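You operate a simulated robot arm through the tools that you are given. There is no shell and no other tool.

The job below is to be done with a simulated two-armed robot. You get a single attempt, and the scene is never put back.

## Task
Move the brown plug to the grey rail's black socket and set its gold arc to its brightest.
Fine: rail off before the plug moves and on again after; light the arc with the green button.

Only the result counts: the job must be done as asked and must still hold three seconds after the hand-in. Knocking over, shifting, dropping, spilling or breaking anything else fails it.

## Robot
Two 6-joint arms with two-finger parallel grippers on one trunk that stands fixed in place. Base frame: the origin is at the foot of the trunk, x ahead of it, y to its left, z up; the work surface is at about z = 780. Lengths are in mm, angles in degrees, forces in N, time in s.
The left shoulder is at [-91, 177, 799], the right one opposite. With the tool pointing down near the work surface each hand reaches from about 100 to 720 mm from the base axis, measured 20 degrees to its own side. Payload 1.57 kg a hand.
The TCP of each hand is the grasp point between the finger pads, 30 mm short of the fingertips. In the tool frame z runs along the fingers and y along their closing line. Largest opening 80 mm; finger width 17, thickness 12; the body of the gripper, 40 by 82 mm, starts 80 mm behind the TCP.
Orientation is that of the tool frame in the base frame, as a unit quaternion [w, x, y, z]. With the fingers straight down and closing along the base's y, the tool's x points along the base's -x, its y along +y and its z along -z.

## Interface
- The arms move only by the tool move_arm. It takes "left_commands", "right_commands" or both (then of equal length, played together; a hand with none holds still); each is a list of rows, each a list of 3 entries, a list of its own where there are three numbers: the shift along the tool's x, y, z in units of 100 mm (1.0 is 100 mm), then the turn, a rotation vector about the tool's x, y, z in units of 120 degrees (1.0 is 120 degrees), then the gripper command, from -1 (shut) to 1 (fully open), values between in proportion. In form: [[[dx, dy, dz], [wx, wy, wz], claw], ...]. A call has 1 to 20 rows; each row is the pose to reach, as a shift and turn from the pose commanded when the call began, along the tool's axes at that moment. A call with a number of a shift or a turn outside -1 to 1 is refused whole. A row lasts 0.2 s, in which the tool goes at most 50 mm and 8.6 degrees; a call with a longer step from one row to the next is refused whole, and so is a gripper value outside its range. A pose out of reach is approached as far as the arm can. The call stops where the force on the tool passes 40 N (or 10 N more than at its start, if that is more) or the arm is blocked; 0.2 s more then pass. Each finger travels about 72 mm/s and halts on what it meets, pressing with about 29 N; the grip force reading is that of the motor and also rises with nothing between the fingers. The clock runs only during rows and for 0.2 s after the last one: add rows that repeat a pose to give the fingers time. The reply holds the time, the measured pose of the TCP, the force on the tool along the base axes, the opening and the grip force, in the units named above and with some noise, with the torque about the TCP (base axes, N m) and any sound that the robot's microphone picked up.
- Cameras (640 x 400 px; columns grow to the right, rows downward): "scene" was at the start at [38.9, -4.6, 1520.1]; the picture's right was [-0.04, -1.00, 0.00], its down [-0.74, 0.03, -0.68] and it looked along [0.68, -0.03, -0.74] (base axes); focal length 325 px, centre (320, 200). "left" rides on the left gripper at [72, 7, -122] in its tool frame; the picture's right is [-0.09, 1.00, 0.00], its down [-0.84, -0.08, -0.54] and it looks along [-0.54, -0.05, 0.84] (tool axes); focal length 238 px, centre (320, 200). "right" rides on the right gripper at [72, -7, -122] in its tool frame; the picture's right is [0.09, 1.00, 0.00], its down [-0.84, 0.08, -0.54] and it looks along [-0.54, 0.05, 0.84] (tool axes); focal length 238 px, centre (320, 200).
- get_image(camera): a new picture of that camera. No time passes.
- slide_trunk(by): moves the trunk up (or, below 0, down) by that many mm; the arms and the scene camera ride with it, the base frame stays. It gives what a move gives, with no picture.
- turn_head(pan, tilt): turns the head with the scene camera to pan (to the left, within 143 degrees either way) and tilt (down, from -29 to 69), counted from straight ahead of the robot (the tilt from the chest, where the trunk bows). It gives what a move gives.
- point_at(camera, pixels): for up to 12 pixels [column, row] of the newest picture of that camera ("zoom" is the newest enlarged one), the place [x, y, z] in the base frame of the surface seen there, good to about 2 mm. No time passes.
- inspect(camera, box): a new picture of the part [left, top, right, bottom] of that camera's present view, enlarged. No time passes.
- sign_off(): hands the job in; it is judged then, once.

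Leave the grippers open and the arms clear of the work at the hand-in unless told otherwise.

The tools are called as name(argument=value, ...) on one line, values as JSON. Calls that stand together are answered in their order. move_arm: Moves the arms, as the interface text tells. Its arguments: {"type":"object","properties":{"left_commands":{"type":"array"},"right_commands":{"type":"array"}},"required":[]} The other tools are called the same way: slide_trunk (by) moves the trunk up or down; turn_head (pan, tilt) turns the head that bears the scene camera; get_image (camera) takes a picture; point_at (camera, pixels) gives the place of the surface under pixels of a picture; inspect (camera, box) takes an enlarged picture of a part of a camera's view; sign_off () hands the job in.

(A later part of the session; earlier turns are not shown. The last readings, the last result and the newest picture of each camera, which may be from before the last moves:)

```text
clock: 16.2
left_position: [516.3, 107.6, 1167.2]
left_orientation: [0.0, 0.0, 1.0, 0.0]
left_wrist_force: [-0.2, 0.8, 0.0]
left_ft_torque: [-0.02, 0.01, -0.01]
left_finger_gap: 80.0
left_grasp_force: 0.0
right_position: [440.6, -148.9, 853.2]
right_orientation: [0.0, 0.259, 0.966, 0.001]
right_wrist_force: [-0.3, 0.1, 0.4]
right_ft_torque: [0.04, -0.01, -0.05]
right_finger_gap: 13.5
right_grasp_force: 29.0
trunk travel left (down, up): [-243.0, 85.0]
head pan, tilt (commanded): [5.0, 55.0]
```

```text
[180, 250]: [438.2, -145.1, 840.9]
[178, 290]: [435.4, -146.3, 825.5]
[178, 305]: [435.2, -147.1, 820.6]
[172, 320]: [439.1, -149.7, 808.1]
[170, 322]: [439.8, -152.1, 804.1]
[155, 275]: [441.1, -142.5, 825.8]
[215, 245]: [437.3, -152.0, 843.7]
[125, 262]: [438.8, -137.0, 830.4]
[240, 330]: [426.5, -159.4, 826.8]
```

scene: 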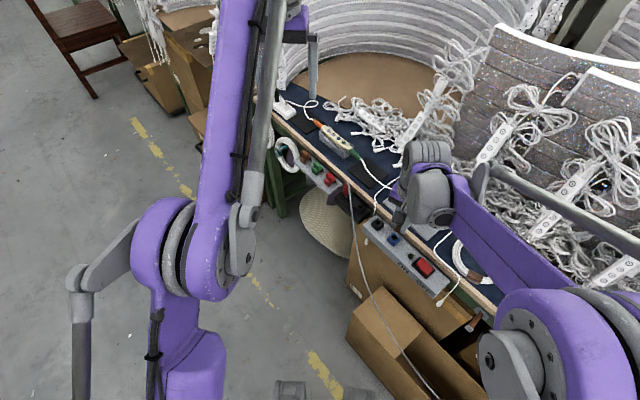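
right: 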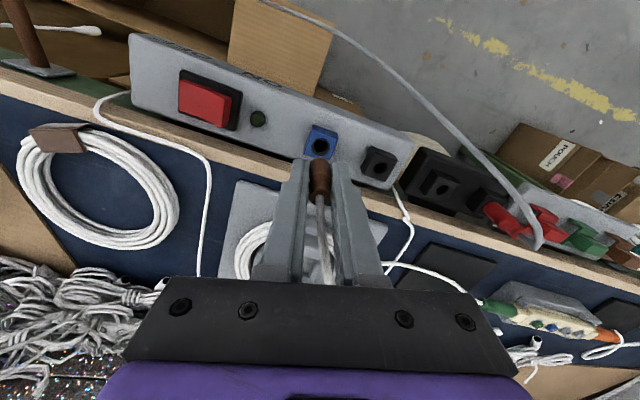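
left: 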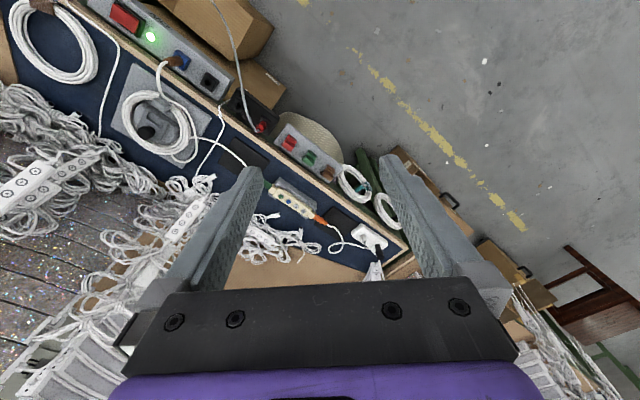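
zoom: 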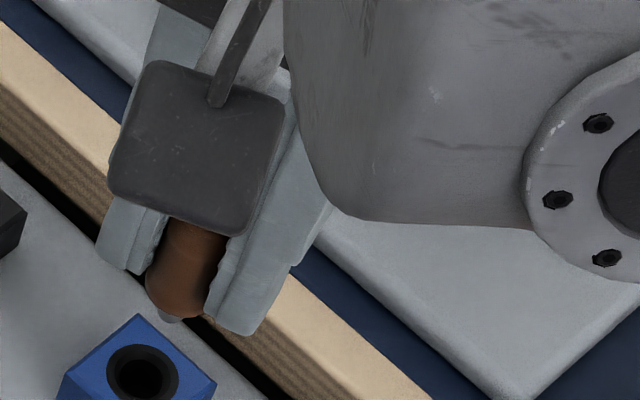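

Plug body bottom is at ≈ TCP −35 (practically no slip) and pin tip ≈ z 805, clear of the sockets (778). I check the tilt of the plug with the left camera too.

get_image(camera="left")

inspect(camera="left", box=[130, 20, 230, 100])

```text
taken
```

left: 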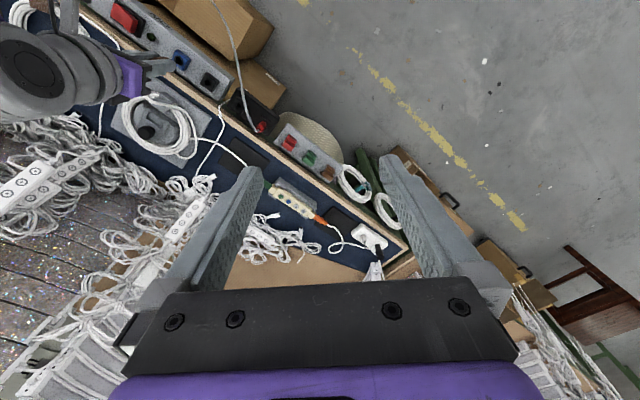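

```text
5.00 times, centred on (180, 60) of left
```

zoom: 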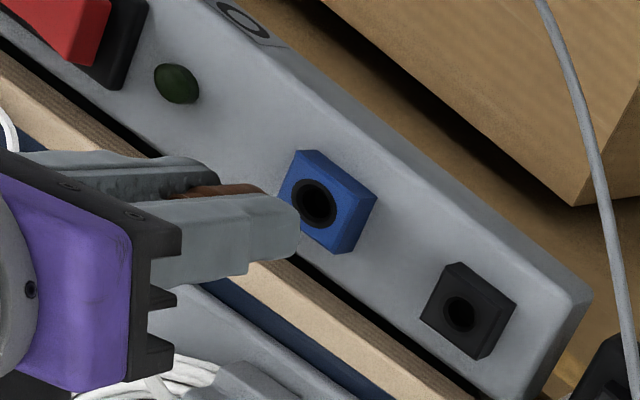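

The plug hangs straight. I carry it level over the black socket: shift (41.3, 40.8) mm, staying at z ≈ 854.

move_arm(right_commands=[[[-0.03, 0.11, 0], [0, 0, 0], -1], [[-0.06, 0.22, 0], [0, 0, 0], -1], [[-0.09, 0.34, 0], [0, 0, 0], -1], [[-0.12, 0.45, 0], [0, 0, 0], -1], [[-0.154, 0.56, 0], [0, 0, 0], -1], [[-0.154, 0.56, 0], [0, 0, 0], -1], [[-0.154, 0.56, 0], [0, 0, 0], -1]])

inspect(camera="right", box=[270, 100, 400, 210])

inspect(camera="scene", box=[350, 190, 430, 250])

inspect(camera="left", box=[150, 30, 270, 130])

```text
clock: 17.9
left_position: [517.3, 107.2, 1166.7]
left_orientation: [0.0, -0.001, 1.0, 0.0]
left_wrist_force: [1.1, 0.6, 0.1]
left_ft_torque: [-0.03, 0.0, 0.01]
left_finger_gap: 80.0
left_grasp_force: 0.1
right_position: [483.2, -107.2, 853.9]
right_orientation: [0.001, 0.26, 0.966, 0.0]
right_wrist_force: [-0.7, 0.5, 0.5]
right_ft_torque: [-0.02, -0.01, 0.0]
right_finger_gap: 13.6
right_grasp_force: 28.9
trunk travel left (down, up): [-243.0, 85.0]
head pan, tilt (commanded): [5.0, 55.0]
```

```text
3.64 times, centred on (335, 155) of right
```

zoom: 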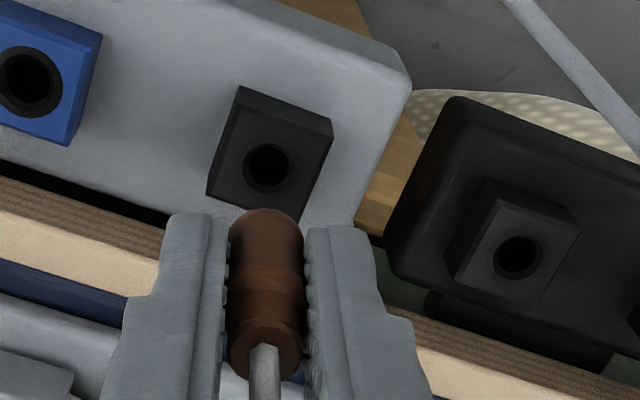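

```text
6.67 times, centred on (390, 220) of scene
```

zoom: 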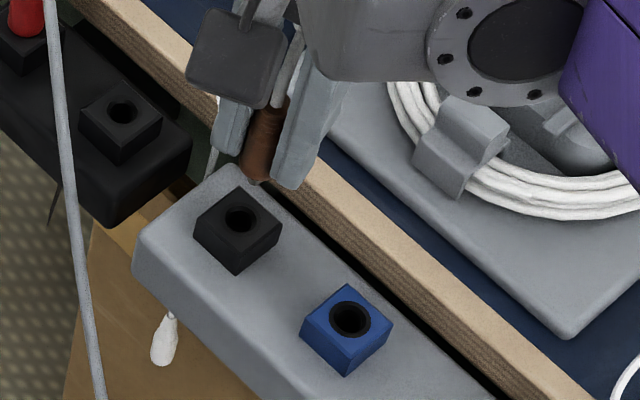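

```text
4.00 times, centred on (210, 80) of left
```

zoom: 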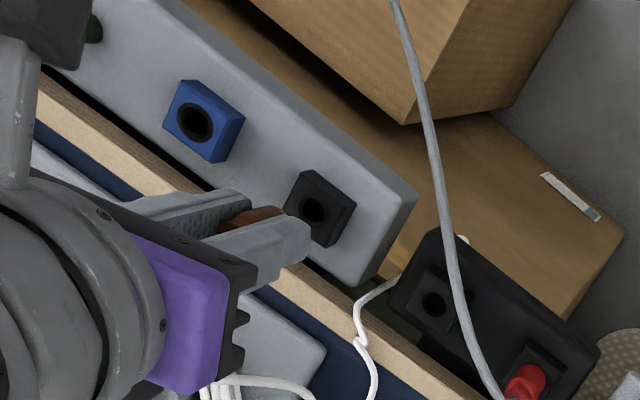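

Plug is held above the black socket in all three views. I lower it: 20 mm fast, then 2 mm steps to the original seating height (TCP z ≈ 814), watching force.

move_arm(right_commands=[[[0, 0, 0.1], [0, 0, 0], -1], [[0, 0, 0.2], [0, 0, 0], -1], [[0, 0, 0.22], [0, 0, 0], -1], [[0, 0, 0.24], [0, 0, 0], -1], [[0, 0, 0.26], [0, 0, 0], -1], [[0, 0, 0.28], [0, 0, 0], -1], [[0, 0, 0.3], [0, 0, 0], -1], [[0, 0, 0.32], [0, 0, 0], -1], [[0, 0, 0.34], [0, 0, 0], -1]])

inspect(camera="scene", box=[350, 190, 430, 250])

inspect(camera="right", box=[270, 100, 400, 210])

```text
clock: 19.9
left_position: [515.9, 107.8, 1167.1]
left_orientation: [0.0, 0.0, 1.0, 0.0]
left_wrist_force: [-0.5, 0.0, 0.8]
left_ft_torque: [0.01, 0.02, 0.0]
left_finger_gap: 79.8
left_grasp_force: 0.0
right_position: [482.4, -108.0, 818.8]
right_orientation: [0.0, 0.26, 0.966, 0.0]
right_wrist_force: [-0.9, 0.4, -0.1]
right_ft_torque: [0.02, 0.0, 0.01]
right_finger_gap: 13.2
right_grasp_force: 28.6
trunk travel left (down, up): [-243.0, 85.0]
head pan, tilt (commanded): [5.0, 55.0]
```

```text
6.67 times, centred on (390, 220) of scene
```

zoom: 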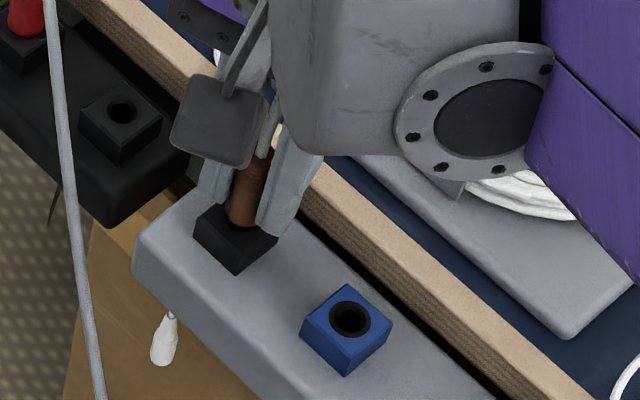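

```text
3.64 times, centred on (335, 155) of right
```

zoom: 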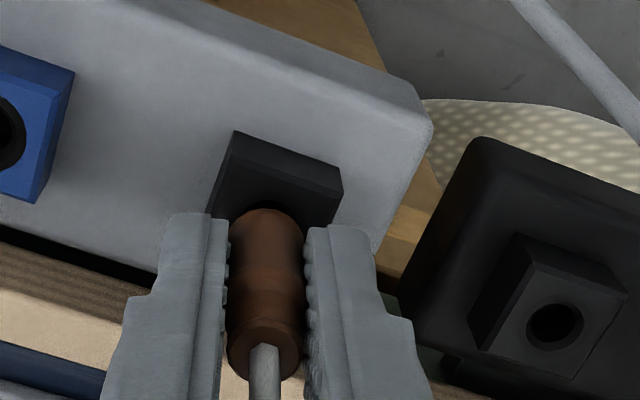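

The pin is entering the hole with no side force. I continue down in small steps to z ≈ 812.

move_arm(right_commands=[[[0, 0, 0.02], [0, 0, 0], -1], [[0, 0, 0.04], [0, 0, 0], -1], [[0, 0, 0.05], [0, 0, 0], -1], [[0, 0, 0.06], [0, 0, 0], -1], [[0, 0, 0.07], [0, 0, 0], -1], [[0, 0, 0.08], [0, 0, 0], -1]])

inspect(camera="scene", box=[350, 190, 430, 250])

inspect(camera="right", box=[270, 100, 400, 210])

```text
clock: 21.2
left_position: [515.9, 108.7, 1167.7]
left_orientation: [0.001, 0.001, 1.0, 0.0]
left_wrist_force: [0.1, 0.4, -0.6]
left_ft_torque: [0.0, 0.03, 0.03]
left_finger_gap: 80.0
left_grasp_force: 0.0
right_position: [481.8, -108.6, 813.7]
right_orientation: [0.001, 0.257, 0.966, 0.0]
right_wrist_force: [6.9, 6.1, 20.5]
right_ft_torque: [0.14, -0.15, -0.03]
right_finger_gap: 13.4
right_grasp_force: 28.6
trunk travel left (down, up): [-243.0, 85.0]
head pan, tilt (commanded): [5.0, 55.0]
```

```text
6.67 times, centred on (390, 220) of scene
```

zoom: 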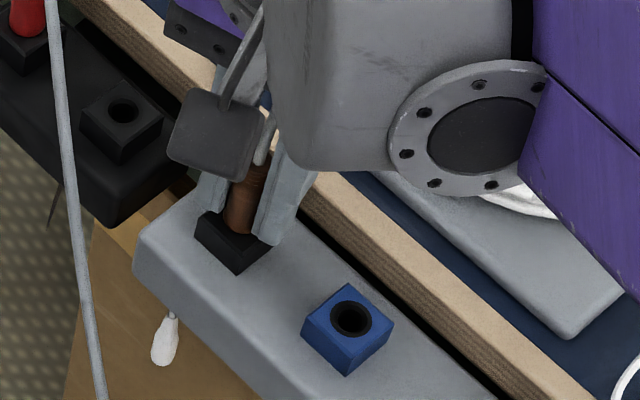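

```text
3.64 times, centred on (335, 155) of right
```

zoom: 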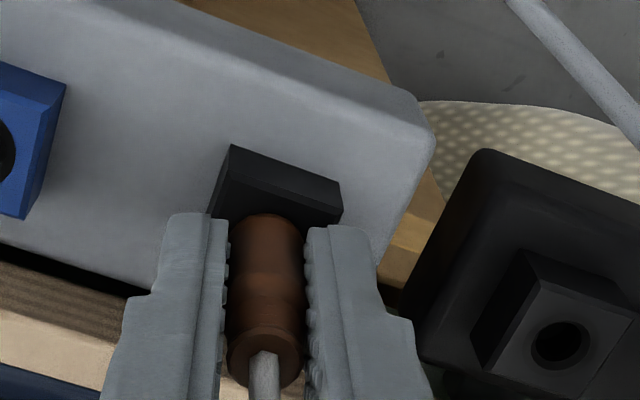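

Force 20 N upward at z ≈ 813.7 – matches seating height (original 814). I zoom to see whether a gap remains under the plug's body.

inspect(camera="right", box=[310, 135, 350, 175])

inspect(camera="scene", box=[365, 205, 405, 235])

point_at(camera="zoom", pixels=[[310, 195], [305, 210], [300, 220], [270, 240], [320, 160], [280, 190]])

```text
10.00 times, centred on (330, 155) of right
```

zoom: 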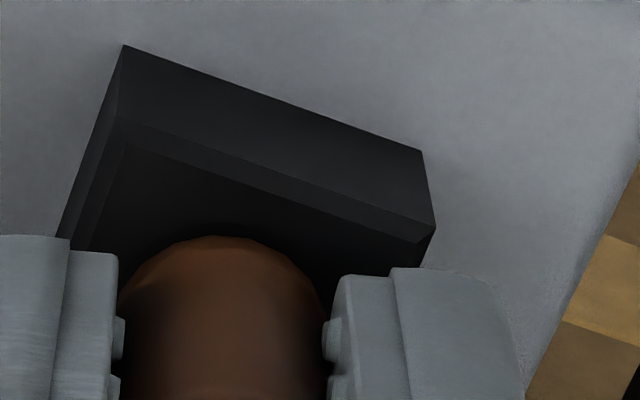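

```text
13.33 times, centred on (385, 220) of scene
```

zoom: 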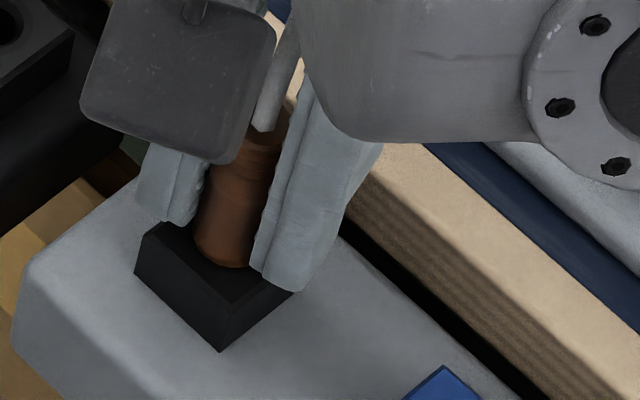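

```text
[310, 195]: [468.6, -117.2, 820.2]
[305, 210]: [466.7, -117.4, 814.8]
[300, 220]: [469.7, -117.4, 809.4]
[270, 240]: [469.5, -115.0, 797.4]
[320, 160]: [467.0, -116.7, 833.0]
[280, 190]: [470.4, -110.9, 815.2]
```

point_at(camera="zoom", pixels=[[222, 262], [222, 272], [225, 230], [235, 180], [200, 255], [245, 262], [222, 300], [160, 235], [250, 140]])

```text
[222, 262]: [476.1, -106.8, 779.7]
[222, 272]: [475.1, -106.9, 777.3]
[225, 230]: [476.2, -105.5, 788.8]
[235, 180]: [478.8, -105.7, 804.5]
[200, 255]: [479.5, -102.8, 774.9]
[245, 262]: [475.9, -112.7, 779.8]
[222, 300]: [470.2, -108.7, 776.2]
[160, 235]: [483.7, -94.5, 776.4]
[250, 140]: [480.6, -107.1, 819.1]
```

Plug body bottom reads z ≈ 778.5 – flush with the socket top; seated. I open the fingers to ≈ 45 mm at this place.

move_arm(right_commands=[[[0, 0, 0.0], [0, 0, 0], -0.5], [[0, 0, 0.0], [0, 0, 0], 0.1], [[0, 0, 0.0], [0, 0, 0], 0.1], [[0, 0, 0.0], [0, 0, 0], 0.1]])

inspect(camera="scene", box=[350, 190, 430, 250])

inspect(camera="right", box=[270, 110, 390, 210])

```text
clock: 22.2
left_position: [516.1, 106.7, 1168.7]
left_orientation: [0.0, 0.0, 1.0, 0.0]
left_wrist_force: [0.0, 0.6, 0.3]
left_ft_torque: [-0.02, 0.0, 0.01]
left_finger_gap: 79.8
left_grasp_force: 0.0
right_position: [483.2, -109.0, 812.3]
right_orientation: [0.0, 0.258, 0.966, 0.0]
right_wrist_force: [-0.1, -0.2, 0.2]
right_ft_torque: [0.0, -0.02, 0.03]
right_finger_gap: 44.1
right_grasp_force: 0.0
trunk travel left (down, up): [-243.0, 85.0]
head pan, tilt (commanded): [5.0, 55.0]
```

```text
6.67 times, centred on (390, 220) of scene
```

zoom: 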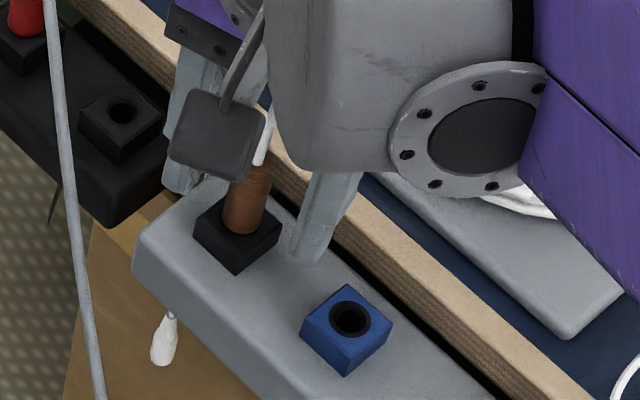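

```text
4.00 times, centred on (330, 160) of right
```

zoom: 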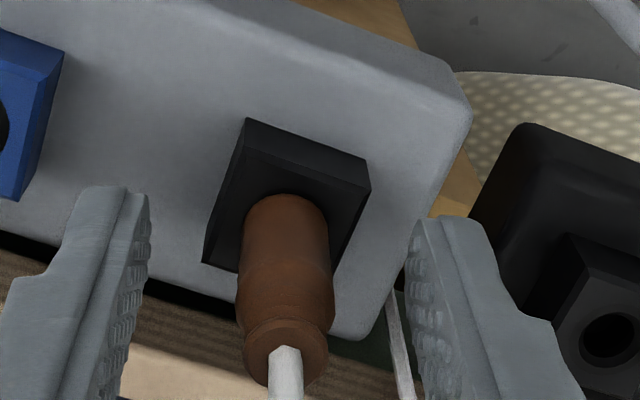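

The plug stands in the black socket on its own. I withdraw straight up 95 mm.

move_arm(right_commands=[[[0, 0, -0.1], [0, 0, 0], 0.1], [[0, 0, -0.25], [0, 0, 0], 0.1], [[0, 0, -0.45], [0, 0, 0], 0.1], [[0, 0, -0.7], [0, 0, 0], 0.1], [[0, 0, -0.95], [0, 0, 0], 0.1], [[0, 0, -0.95], [0, 0, 0], 0.1]])

get_image(camera="scene")

inspect(camera="right", box=[200, 80, 440, 230])

```text
clock: 23.6
left_position: [516.2, 108.2, 1167.8]
left_orientation: [0.0, 0.0, 1.0, 0.0]
left_wrist_force: [-0.2, -0.4, -0.7]
left_ft_torque: [0.01, 0.01, -0.03]
left_finger_gap: 79.8
left_grasp_force: 0.0
right_position: [482.3, -107.7, 907.5]
right_orientation: [0.0, 0.258, 0.966, 0.0]
right_wrist_force: [-0.3, -0.1, 0.4]
right_ft_torque: [0.02, 0.0, 0.0]
right_finger_gap: 44.0
right_grasp_force: 0.0
trunk travel left (down, up): [-243.0, 85.0]
head pan, tilt (commanded): [5.0, 55.0]
```

```text
taken
```

scene: 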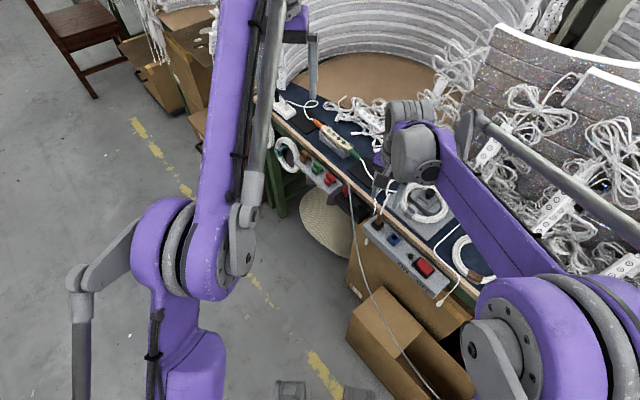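

```text
2.67 times, centred on (320, 155) of right
```

zoom: 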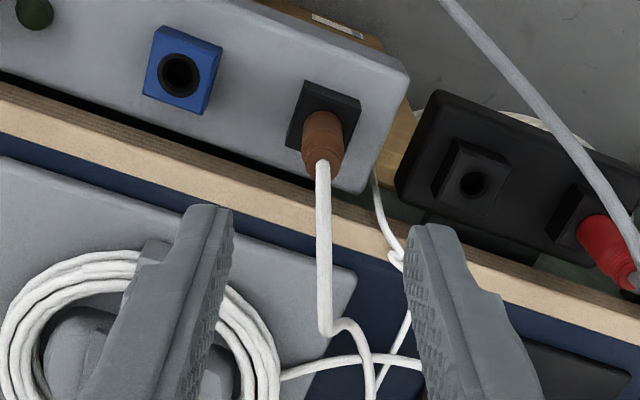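

Plug stays in the black socket, blue is empty. Now to switch the rail on: I raise a little, shut the fingers and swing back toward the rocker, turning the hand back across the rail.

move_arm(right_commands=[[[0, 0, -0.2], [0, 0, 0], 0.1], [[0.03, -0.1, -0.2], [0, 0, -0.0625], -1], [[0.05, -0.2, -0.2], [0, 0, -0.125], -1], [[0.08, -0.3, -0.2], [0, 0, -0.1875], -1], [[0.1, -0.4, -0.2], [0, 0, -0.25], -1], [[0.13, -0.5, -0.2], [0, 0, -0.3125], -1], [[0.16, -0.6, -0.2], [0, 0, -0.375], -1], [[0.18, -0.7, -0.2], [0, 0, -0.4375], -1], [[0.21, -0.8, -0.2], [0, 0, -0.5], -1], [[0.24, -0.9, -0.2], [0, 0, -0.5625], -1], [[0.25, -0.95, -0.2], [0, 0, -0.625], -1], [[0.25, -0.95, -0.2], [0, 0, -0.625], -1]])

inspect(camera="right", box=[230, 60, 410, 200])

inspect(camera="scene", box=[350, 190, 470, 300])

```text
clock: 26.2
left_position: [515.9, 106.7, 1166.8]
left_orientation: [0.0, 0.0, 1.0, -0.001]
left_wrist_force: [0.4, 0.7, 0.3]
left_ft_torque: [0.03, -0.02, 0.02]
left_finger_gap: 80.3
left_grasp_force: 0.1
right_position: [412.9, -177.2, 927.2]
right_orientation: [0.0, -0.383, 0.924, 0.001]
right_wrist_force: [0.0, -0.3, 0.0]
right_ft_torque: [0.01, -0.01, -0.04]
right_finger_gap: 0.0
right_grasp_force: 21.6
trunk travel left (down, up): [-243.0, 85.0]
head pan, tilt (commanded): [5.0, 55.0]
```

```text
2.86 times, centred on (320, 130) of right
```

zoom: 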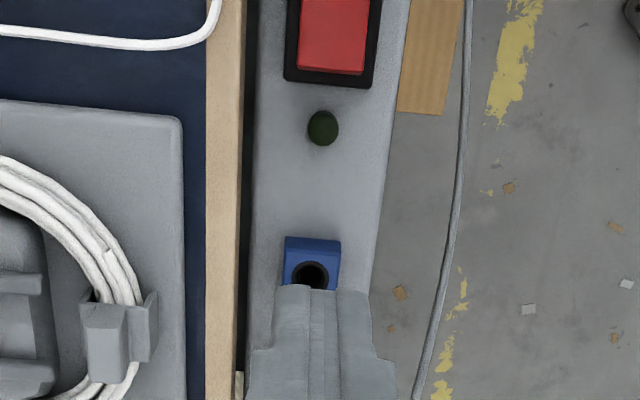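

```text
3.64 times, centred on (410, 245) of scene
```

zoom: 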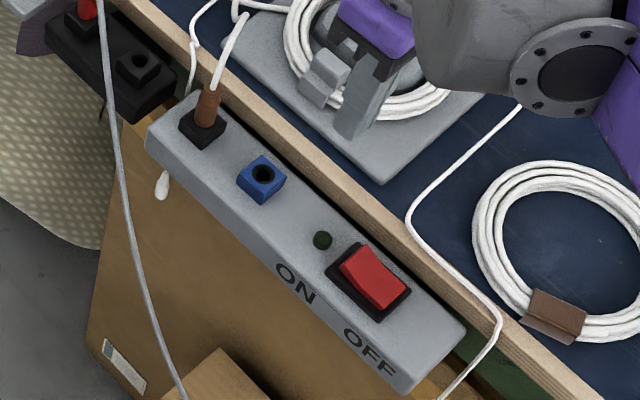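

Both views show the plug in black and lamp dark. I measure the rocker now that its ON end is raised.

point_at(camera="zoom", pixels=[[362, 250], [345, 262], [356, 260], [372, 280], [385, 298], [402, 287], [322, 240]])

```text
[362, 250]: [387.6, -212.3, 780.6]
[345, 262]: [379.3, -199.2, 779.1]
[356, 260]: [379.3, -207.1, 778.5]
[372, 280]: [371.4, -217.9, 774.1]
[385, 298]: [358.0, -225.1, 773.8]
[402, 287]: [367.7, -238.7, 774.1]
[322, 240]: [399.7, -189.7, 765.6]
```

ON end is raised to ≈ 780. I move above it (383.6,-207) and descend to tip ≈ 797.

move_arm(right_commands=[[[0.2, 0.0, 0], [0, 0, 0], -1], [[0.425, 0.003, 0], [0, 0, 0], -1], [[0.425, 0.003, 0.3], [0, 0, 0], -1], [[0.425, 0.003, 0.6], [0, 0, 0], -1], [[0.425, 0.003, 0.85], [0, 0, 0], -1], [[0.425, 0.003, 1.0], [0, 0, 0], -1], [[0.425, 0.003, 1.0], [0, 0, 0], -1]])

inspect(camera="scene", box=[350, 190, 470, 300])

```text
clock: 27.9
left_position: [515.2, 108.9, 1167.3]
left_orientation: [0.001, 0.0, 1.0, -0.001]
left_wrist_force: [-0.5, 0.3, 0.0]
left_ft_torque: [0.03, 0.0, -0.01]
left_finger_gap: 79.8
left_grasp_force: 0.1
right_position: [383.0, -207.1, 825.8]
right_orientation: [0.0, -0.382, 0.924, 0.0]
right_wrist_force: [-0.4, -0.2, 0.6]
right_ft_torque: [-0.04, -0.03, 0.01]
right_finger_gap: 0.0
right_grasp_force: 20.8
trunk travel left (down, up): [-243.0, 85.0]
head pan, tilt (commanded): [5.0, 55.0]
```

```text
3.64 times, centred on (410, 245) of scene
```

zoom: 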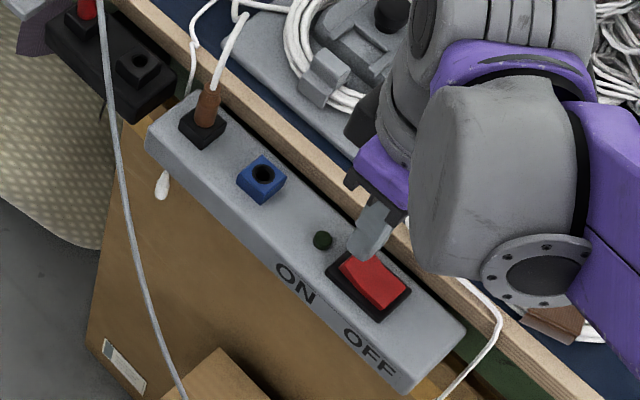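

The fingertips are over the ON end. I press down in small steps to TCP z ≈ 804.

move_arm(right_commands=[[[0, 0, 0.06], [0, 0, 0], -1], [[0, 0, 0.1], [0, 0, 0], -1], [[0, 0, 0.14], [0, 0, 0], -1], [[0, 0, 0.16], [0, 0, 0], -1], [[0, 0, 0.18], [0, 0, 0], -1], [[0, 0, 0.2], [0, 0, 0], -1], [[0, 0, 0.22], [0, 0, 0], -1], [[0, 0, 0.225], [0, 0, 0], -1]])

inspect(camera="scene", box=[350, 190, 470, 300])

```text
clock: 29.6
left_position: [514.5, 108.5, 1168.6]
left_orientation: [0.0, 0.0, 1.0, 0.0]
left_wrist_force: [-0.3, -0.2, -0.3]
left_ft_torque: [0.0, -0.03, -0.02]
left_finger_gap: 79.9
left_grasp_force: 0.1
right_position: [382.9, -207.4, 805.3]
right_orientation: [0.0, -0.383, 0.924, -0.001]
right_wrist_force: [4.0, -3.3, 19.8]
right_ft_torque: [-0.22, 0.01, 0.05]
right_finger_gap: 0.1
right_grasp_force: 20.8
trunk travel left (down, up): [-243.0, 85.0]
head pan, tilt (commanded): [5.0, 55.0]
heard: click
```

```text
3.64 times, centred on (410, 245) of scene
```

zoom: 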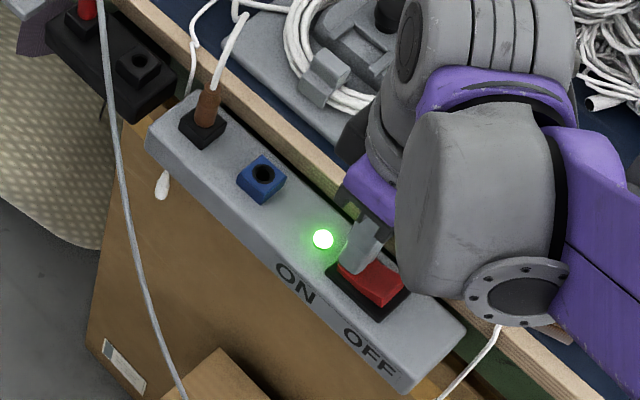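

Click heard, lamp green – rail on. I lift the right hand clear 100 mm and look at the whole scene.

move_arm(right_commands=[[[0, 0, -0.2], [0, 0, 0], -1], [[0, 0, -0.5], [0, 0, 0], -1], [[0, 0, -0.8], [0, 0, 0], -1], [[0, 0, -1.0], [0, 0, 0], -1], [[0, 0, -1.0], [0, 0, 0], -1]])

get_image(camera="scene")

inspect(camera="left", box=[100, 50, 420, 280])

inspect(camera="left", box=[255, 175, 335, 225])

```text
clock: 30.9
left_position: [514.9, 107.1, 1166.8]
left_orientation: [0.0, -0.001, 1.0, -0.001]
left_wrist_force: [0.2, 0.3, -0.3]
left_ft_torque: [0.03, 0.02, -0.02]
left_finger_gap: 79.9
left_grasp_force: 0.1
right_position: [382.3, -208.8, 904.6]
right_orientation: [0.0, -0.383, 0.924, 0.0]
right_wrist_force: [-0.4, -0.1, 0.6]
right_ft_torque: [0.01, -0.02, 0.01]
right_finger_gap: 0.0
right_grasp_force: 21.7
trunk travel left (down, up): [-243.0, 85.0]
head pan, tilt (commanded): [5.0, 55.0]
```

```text
taken
```

scene: 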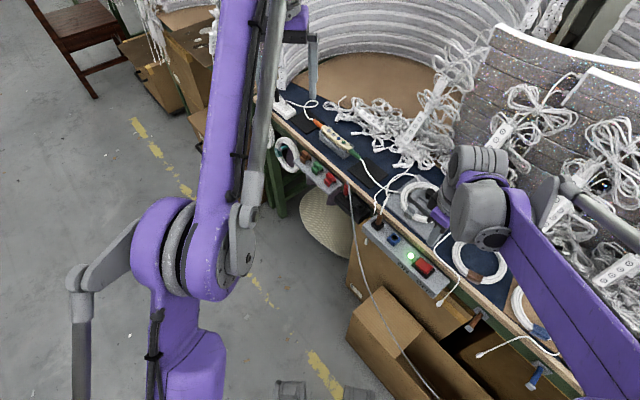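

```text
1.74 times, centred on (260, 165) of left
```

zoom: 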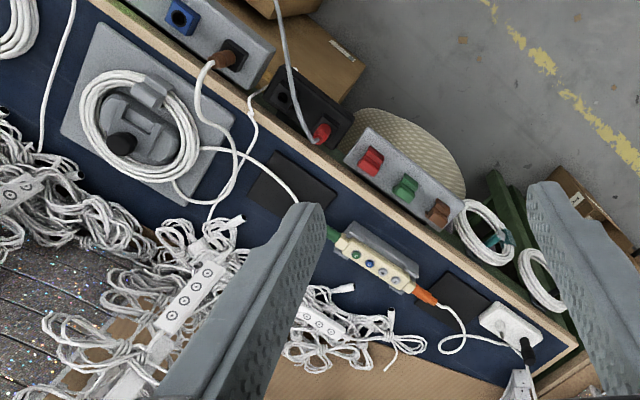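

```text
8.00 times, centred on (295, 200) of left
```

zoom: 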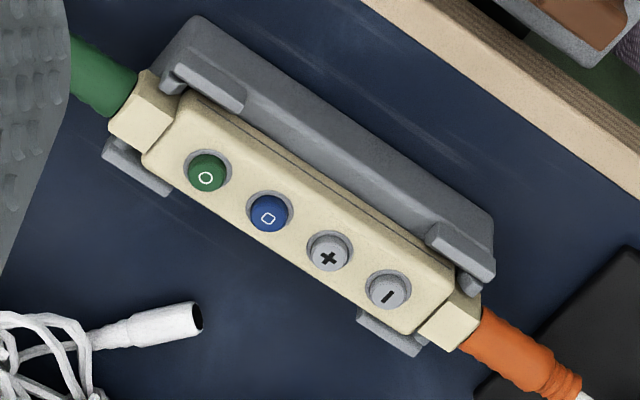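

Rail is on again (lamp green) and the plug is in black. The controller's buttons lie beyond straight-down reach, so I'll press them with shut fingers tilted 45° forward, pointing along the button row (right hand). First I tilt and go forward/up in open air.

move_arm(right_commands=[[[-0.1, -0.05, -0.2], [0, -0.05, 0], -1], [[-0.27, -0.13, -0.4], [0, -0.11, 0], -1], [[-0.45, -0.22, -0.5], [0, -0.17, 0], -1], [[-0.63, -0.3, -0.5], [0, -0.23, 0], -1], [[-0.82, -0.4, -0.5], [0, -0.29, 0], -1], [[-1.0, -0.48, -0.5], [0, -0.34, 0], -1], [[-1.0, -0.48, -0.5], [0, -0.375, 0], -1], [[-1.0, -0.48, -0.5], [0, -0.375, 0], -1]])

get_image(camera="scene")

get_image(camera="left")

get_image(camera="right")

```text
clock: 32.6
left_position: [515.8, 108.0, 1167.9]
left_orientation: [-0.001, 0.0, 1.0, 0.0]
left_wrist_force: [-0.4, -0.1, 0.0]
left_ft_torque: [0.0, -0.03, -0.01]
left_finger_gap: 79.9
left_grasp_force: 0.0
right_position: [487.3, -170.2, 953.1]
right_orientation: [0.354, -0.353, 0.853, 0.147]
right_wrist_force: [-0.3, 0.1, -0.2]
right_ft_torque: [-0.02, -0.02, -0.01]
right_finger_gap: 0.0
right_grasp_force: 21.4
trunk travel left (down, up): [-243.0, 85.0]
head pan, tilt (commanded): [5.0, 55.0]
```

```text
taken
```

scene: 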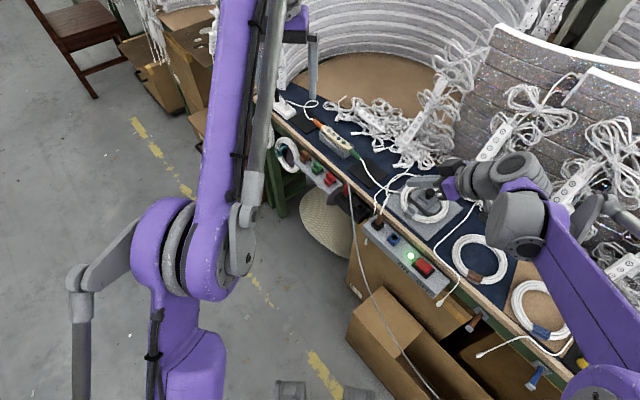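

```text
taken
```

left: 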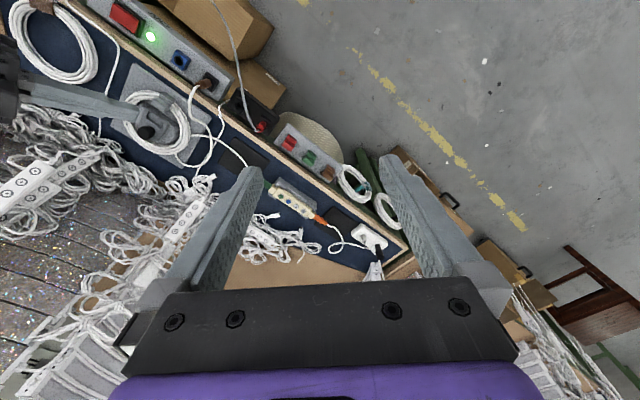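

```text
taken
```

right: 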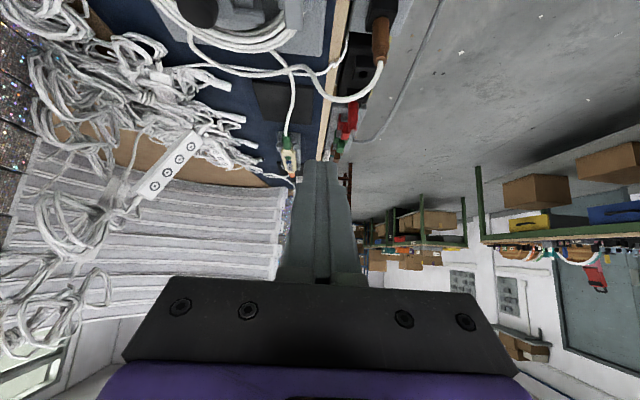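

Tilted correctly (tool z = (0.5,0.5,−0.70)). Before moving on I probe heights of the white cable heaps near the path in the scene picture.

point_at(camera="scene", pixels=[[405, 150], [420, 130], [440, 105], [385, 130], [365, 115], [430, 90], [430, 150], [455, 130], [400, 120], [345, 110], [440, 70], [425, 190]])

point_at(camera="left", pixels=[[190, 190], [200, 210], [205, 240], [225, 160], [240, 165], [150, 130], [190, 110], [210, 130], [250, 175], [265, 230], [290, 240], [160, 215]])

```text
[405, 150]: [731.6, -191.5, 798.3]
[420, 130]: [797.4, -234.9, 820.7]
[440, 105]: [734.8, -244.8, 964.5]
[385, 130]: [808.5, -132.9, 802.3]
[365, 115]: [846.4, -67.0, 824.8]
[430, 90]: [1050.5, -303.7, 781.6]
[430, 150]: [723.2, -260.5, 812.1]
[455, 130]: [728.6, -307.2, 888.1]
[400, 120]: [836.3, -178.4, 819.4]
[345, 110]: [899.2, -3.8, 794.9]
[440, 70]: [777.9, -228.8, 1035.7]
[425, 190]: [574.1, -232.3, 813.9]
```

```text
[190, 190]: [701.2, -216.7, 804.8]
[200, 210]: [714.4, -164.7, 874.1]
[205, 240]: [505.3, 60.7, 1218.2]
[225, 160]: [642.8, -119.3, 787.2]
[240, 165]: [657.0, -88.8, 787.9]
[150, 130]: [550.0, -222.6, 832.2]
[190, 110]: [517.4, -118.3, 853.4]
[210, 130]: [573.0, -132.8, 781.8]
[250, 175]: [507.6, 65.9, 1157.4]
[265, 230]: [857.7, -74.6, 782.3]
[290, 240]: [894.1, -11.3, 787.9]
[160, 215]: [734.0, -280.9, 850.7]
```

Tall strips stand at x > 700, y < −160, away from my path. I advance level along the hand's heading toward the controller (about 145 mm) at z ≈ 954.

move_arm(right_commands=[[[-0.19, -0.09, 0.19], [0, 0, 0], -1], [[-0.39, -0.19, 0.39], [0, 0, 0], -1], [[-0.58, -0.28, 0.58], [0, 0, 0], -1], [[-0.78, -0.38, 0.78], [0, 0, 0], -1], [[-0.969, -0.476, 0.969], [0, 0, 0], -1], [[-0.969, -0.476, 0.969], [0, 0, 0], -1]])

get_image(camera="scene")

get_image(camera="left")

get_image(camera="right")

```text
clock: 34.0
left_position: [515.4, 108.0, 1167.4]
left_orientation: [0.0, 0.0, 1.0, 0.0]
left_wrist_force: [0.3, -1.2, 0.4]
left_ft_torque: [0.03, -0.02, -0.01]
left_finger_gap: 79.8
left_grasp_force: 0.1
right_position: [618.6, -105.7, 955.4]
right_orientation: [0.354, -0.353, 0.854, 0.145]
right_wrist_force: [-1.0, -0.3, 0.1]
right_ft_torque: [-0.01, 0.02, 0.01]
right_finger_gap: 0.2
right_grasp_force: 21.6
trunk travel left (down, up): [-243.0, 85.0]
head pan, tilt (commanded): [5.0, 55.0]
```

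```text
taken
```

scene: 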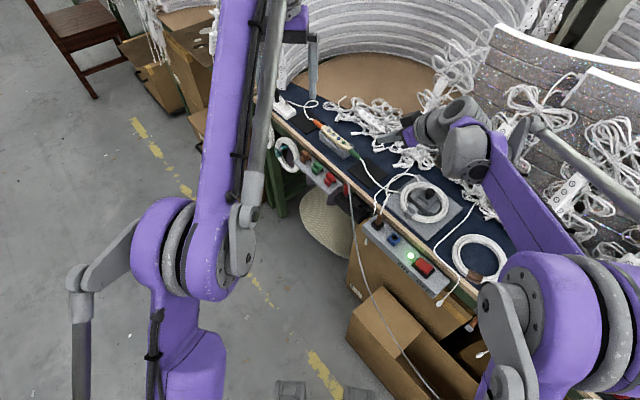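

```text
taken
```

left: 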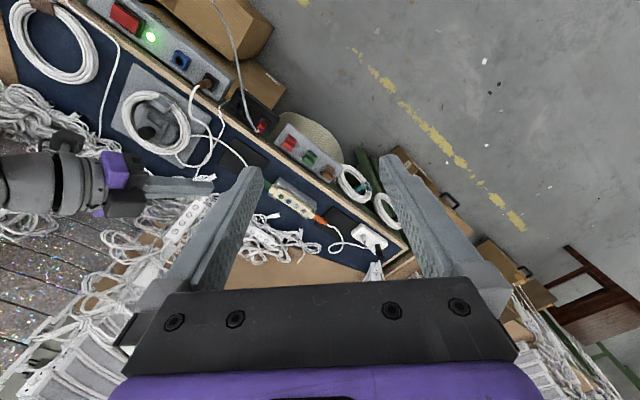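

```text
taken
```

right: 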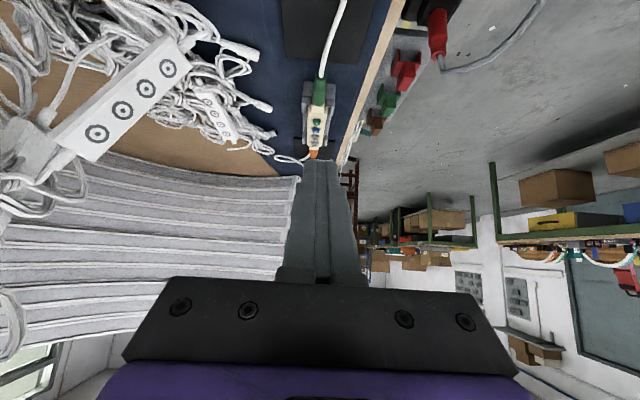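

The right camera now sees the controller's row straight ahead of the fingertips at (315,120). I advance another 136 mm level, ending above the green button.

move_arm(right_commands=[[[-0.19, 0, 0.19], [0, 0, 0], -1], [[-0.38, 0, 0.38], [0, 0, 0], -1], [[-0.58, 0, 0.58], [0, 0, 0], -1], [[-0.77, 0, 0.77], [0, 0, 0], -1], [[-0.962, 0, 0.962], [0, 0, 0], -1], [[-0.962, 0, 0.962], [0, 0, 0], -1]])

get_image(camera="scene")

get_image(camera="left")

get_image(camera="right")

```text
clock: 35.5
left_position: [515.2, 107.2, 1167.6]
left_orientation: [0.0, 0.0, 1.0, 0.0]
left_wrist_force: [-0.6, -0.6, 1.3]
left_ft_torque: [-0.02, -0.02, 0.02]
left_finger_gap: 80.2
left_grasp_force: 0.1
right_position: [715.1, -10.2, 953.9]
right_orientation: [0.354, -0.354, 0.853, 0.147]
right_wrist_force: [-0.2, 0.6, 0.0]
right_ft_torque: [0.03, -0.06, 0.02]
right_finger_gap: 0.1
right_grasp_force: 21.9
trunk travel left (down, up): [-243.0, 85.0]
head pan, tilt (commanded): [5.0, 55.0]
```

```text
taken
```

scene: 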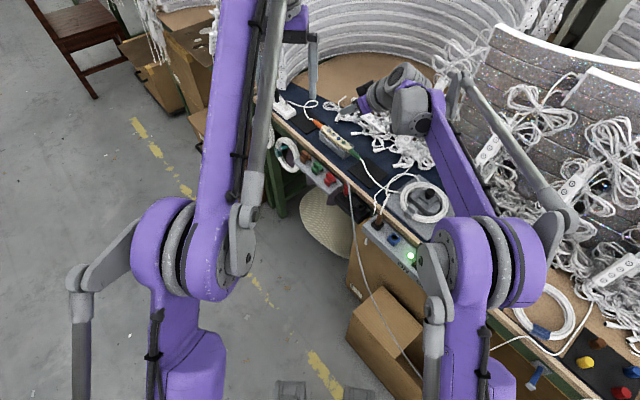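

```text
taken
```

left: 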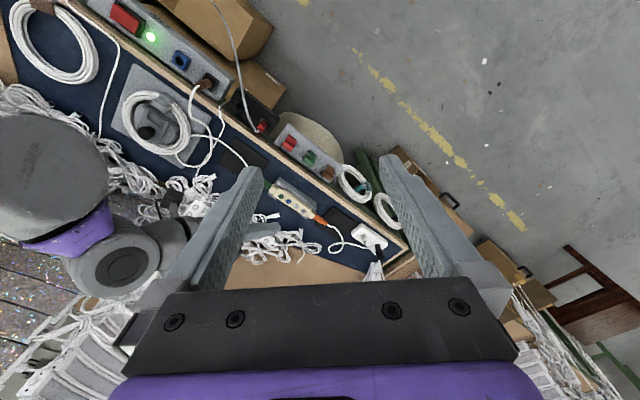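

```text
taken
```

right: 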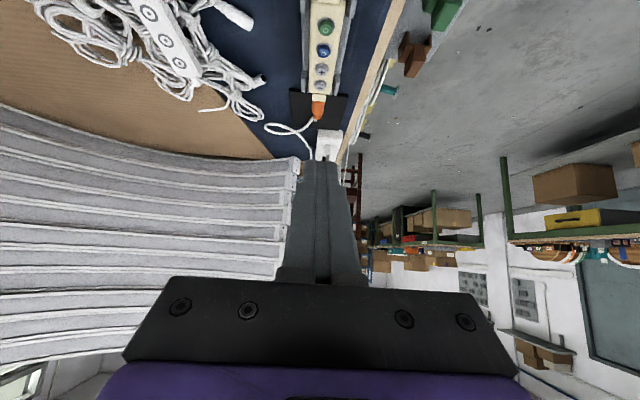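

A panel with coloured knobs shows up at the lower right of the scene (585–635, 360–395). I zoom there and also check the fingertip relative to the controller.

inspect(camera="scene", box=[500, 290, 640, 400])

inspect(camera="scene", box=[290, 60, 430, 170])

inspect(camera="left", box=[200, 150, 360, 270])

```text
3.64 times, centred on (570, 345) of scene
```

zoom: 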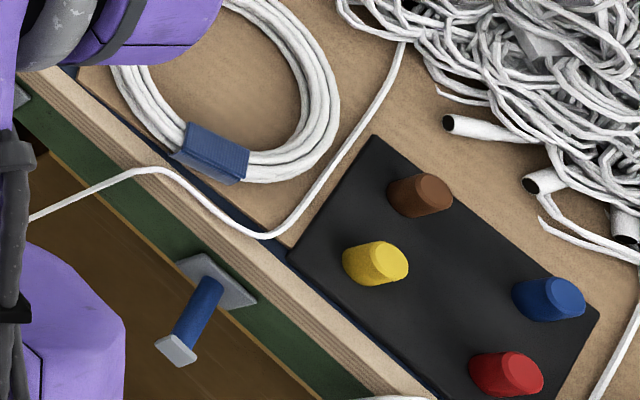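

```text
3.64 times, centred on (360, 115) of scene
```

zoom: 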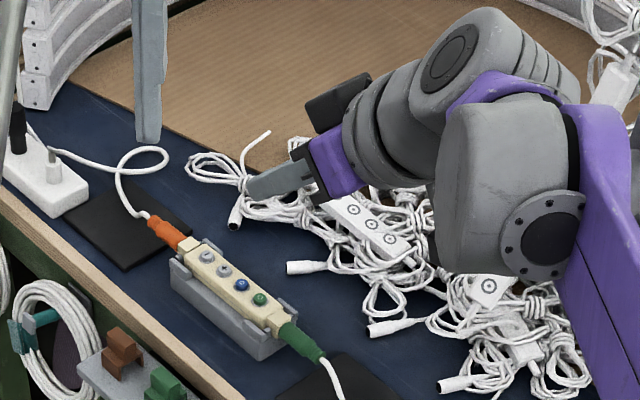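

```text
3.33 times, centred on (280, 210) of left
```

zoom: 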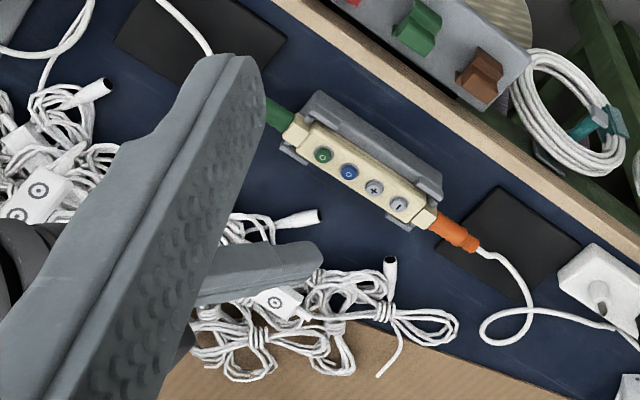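

Those caps are unrelated. Fingertip now hovers over the controller side. I lower about 70 mm (tip ≈ z 857) and then check the alignment over the green button.

move_arm(right_commands=[[[0.12, 0, 0.12], [0, 0, 0], -1], [[0.24, 0, 0.24], [0, 0, 0], -1], [[0.36, 0, 0.36], [0, 0, 0], -1], [[0.45, 0, 0.45], [0, 0, 0], -1], [[0.5, 0, 0.5], [0, 0, 0], -1], [[0.5, 0, 0.5], [0, 0, 0], -1]])

get_image(camera="right")

inspect(camera="scene", box=[290, 90, 390, 170])

inspect(camera="left", box=[230, 160, 350, 250])

```text
clock: 36.9
left_position: [516.9, 106.9, 1168.3]
left_orientation: [0.0, 0.0, 1.0, 0.0]
left_wrist_force: [-0.8, -1.0, -0.3]
left_ft_torque: [-0.04, -0.04, -0.03]
left_finger_gap: 79.9
left_grasp_force: 0.1
right_position: [714.9, -11.9, 883.6]
right_orientation: [0.353, -0.354, 0.853, 0.147]
right_wrist_force: [-0.9, 0.1, -0.5]
right_ft_torque: [0.03, 0.03, 0.01]
right_finger_gap: 0.1
right_grasp_force: 21.6
trunk travel left (down, up): [-243.0, 85.0]
head pan, tilt (commanded): [5.0, 55.0]
```

```text
taken
```

right: 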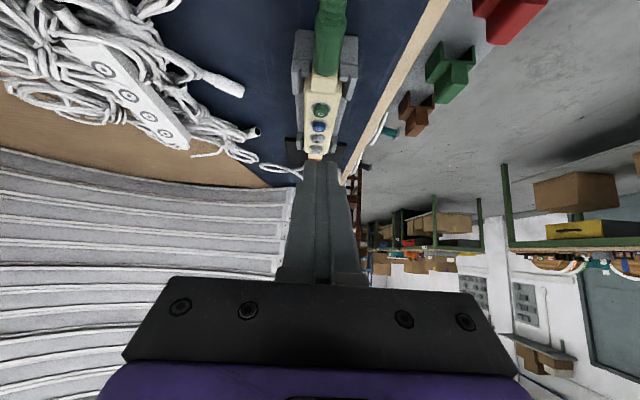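

```text
5.00 times, centred on (340, 130) of scene
```

zoom: 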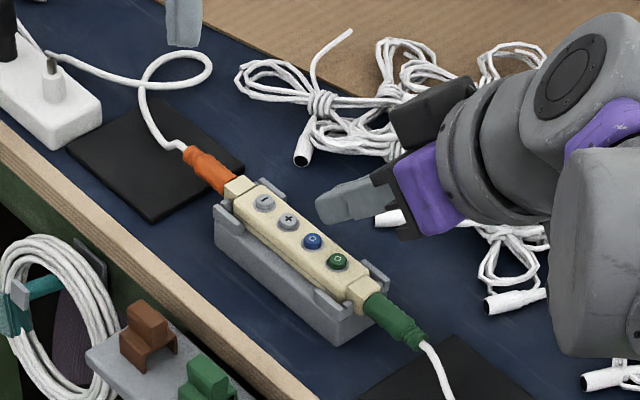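

```text
4.44 times, centred on (290, 205) of left
```

zoom: 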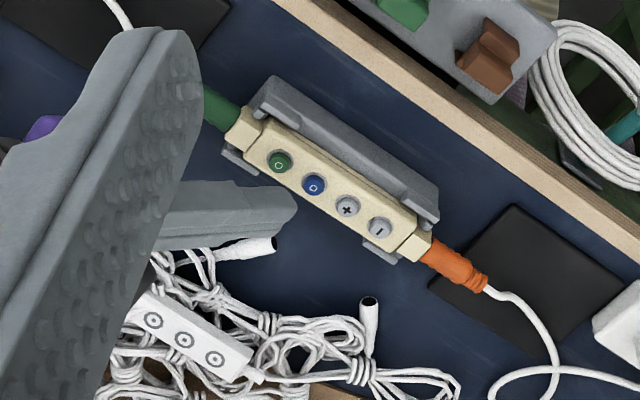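

I re-measure the buttons and the fingertip from the scene zoom (a third viewpoint): − (265,203), + (288,220), blue (313,241), green (337,261), fingertip ≈ (325,200).

inspect(camera="scene", box=[290, 90, 390, 170])

point_at(camera="zoom", pixels=[[265, 203], [288, 220], [313, 241], [337, 261], [320, 205], [322, 222], [345, 215], [240, 190], [355, 290], [300, 232], [370, 285], [325, 250]])

inspect(camera="right", box=[270, 50, 370, 200])

point_at(camera="right", pixels=[[319, 110], [318, 126], [317, 138], [322, 165], [322, 175], [318, 118]])

```text
5.00 times, centred on (340, 130) of scene
```

zoom: 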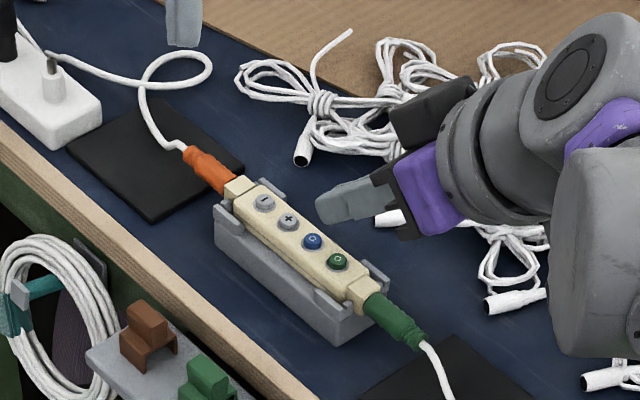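

```text
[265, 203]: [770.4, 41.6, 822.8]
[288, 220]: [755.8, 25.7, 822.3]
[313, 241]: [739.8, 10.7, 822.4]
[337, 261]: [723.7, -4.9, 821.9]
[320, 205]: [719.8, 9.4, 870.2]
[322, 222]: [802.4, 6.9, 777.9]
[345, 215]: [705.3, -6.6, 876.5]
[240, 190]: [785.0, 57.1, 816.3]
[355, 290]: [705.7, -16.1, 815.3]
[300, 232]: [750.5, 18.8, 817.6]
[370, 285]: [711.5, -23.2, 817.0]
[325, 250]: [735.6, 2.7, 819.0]
```

```text
2.67 times, centred on (320, 125) of right
```

zoom: 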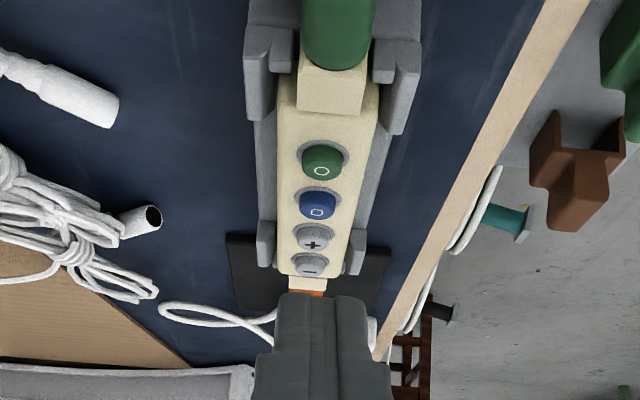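

```text
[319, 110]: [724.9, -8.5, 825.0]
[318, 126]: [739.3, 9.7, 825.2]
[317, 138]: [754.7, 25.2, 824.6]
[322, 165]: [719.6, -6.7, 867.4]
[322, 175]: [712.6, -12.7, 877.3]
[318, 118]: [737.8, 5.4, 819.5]
```

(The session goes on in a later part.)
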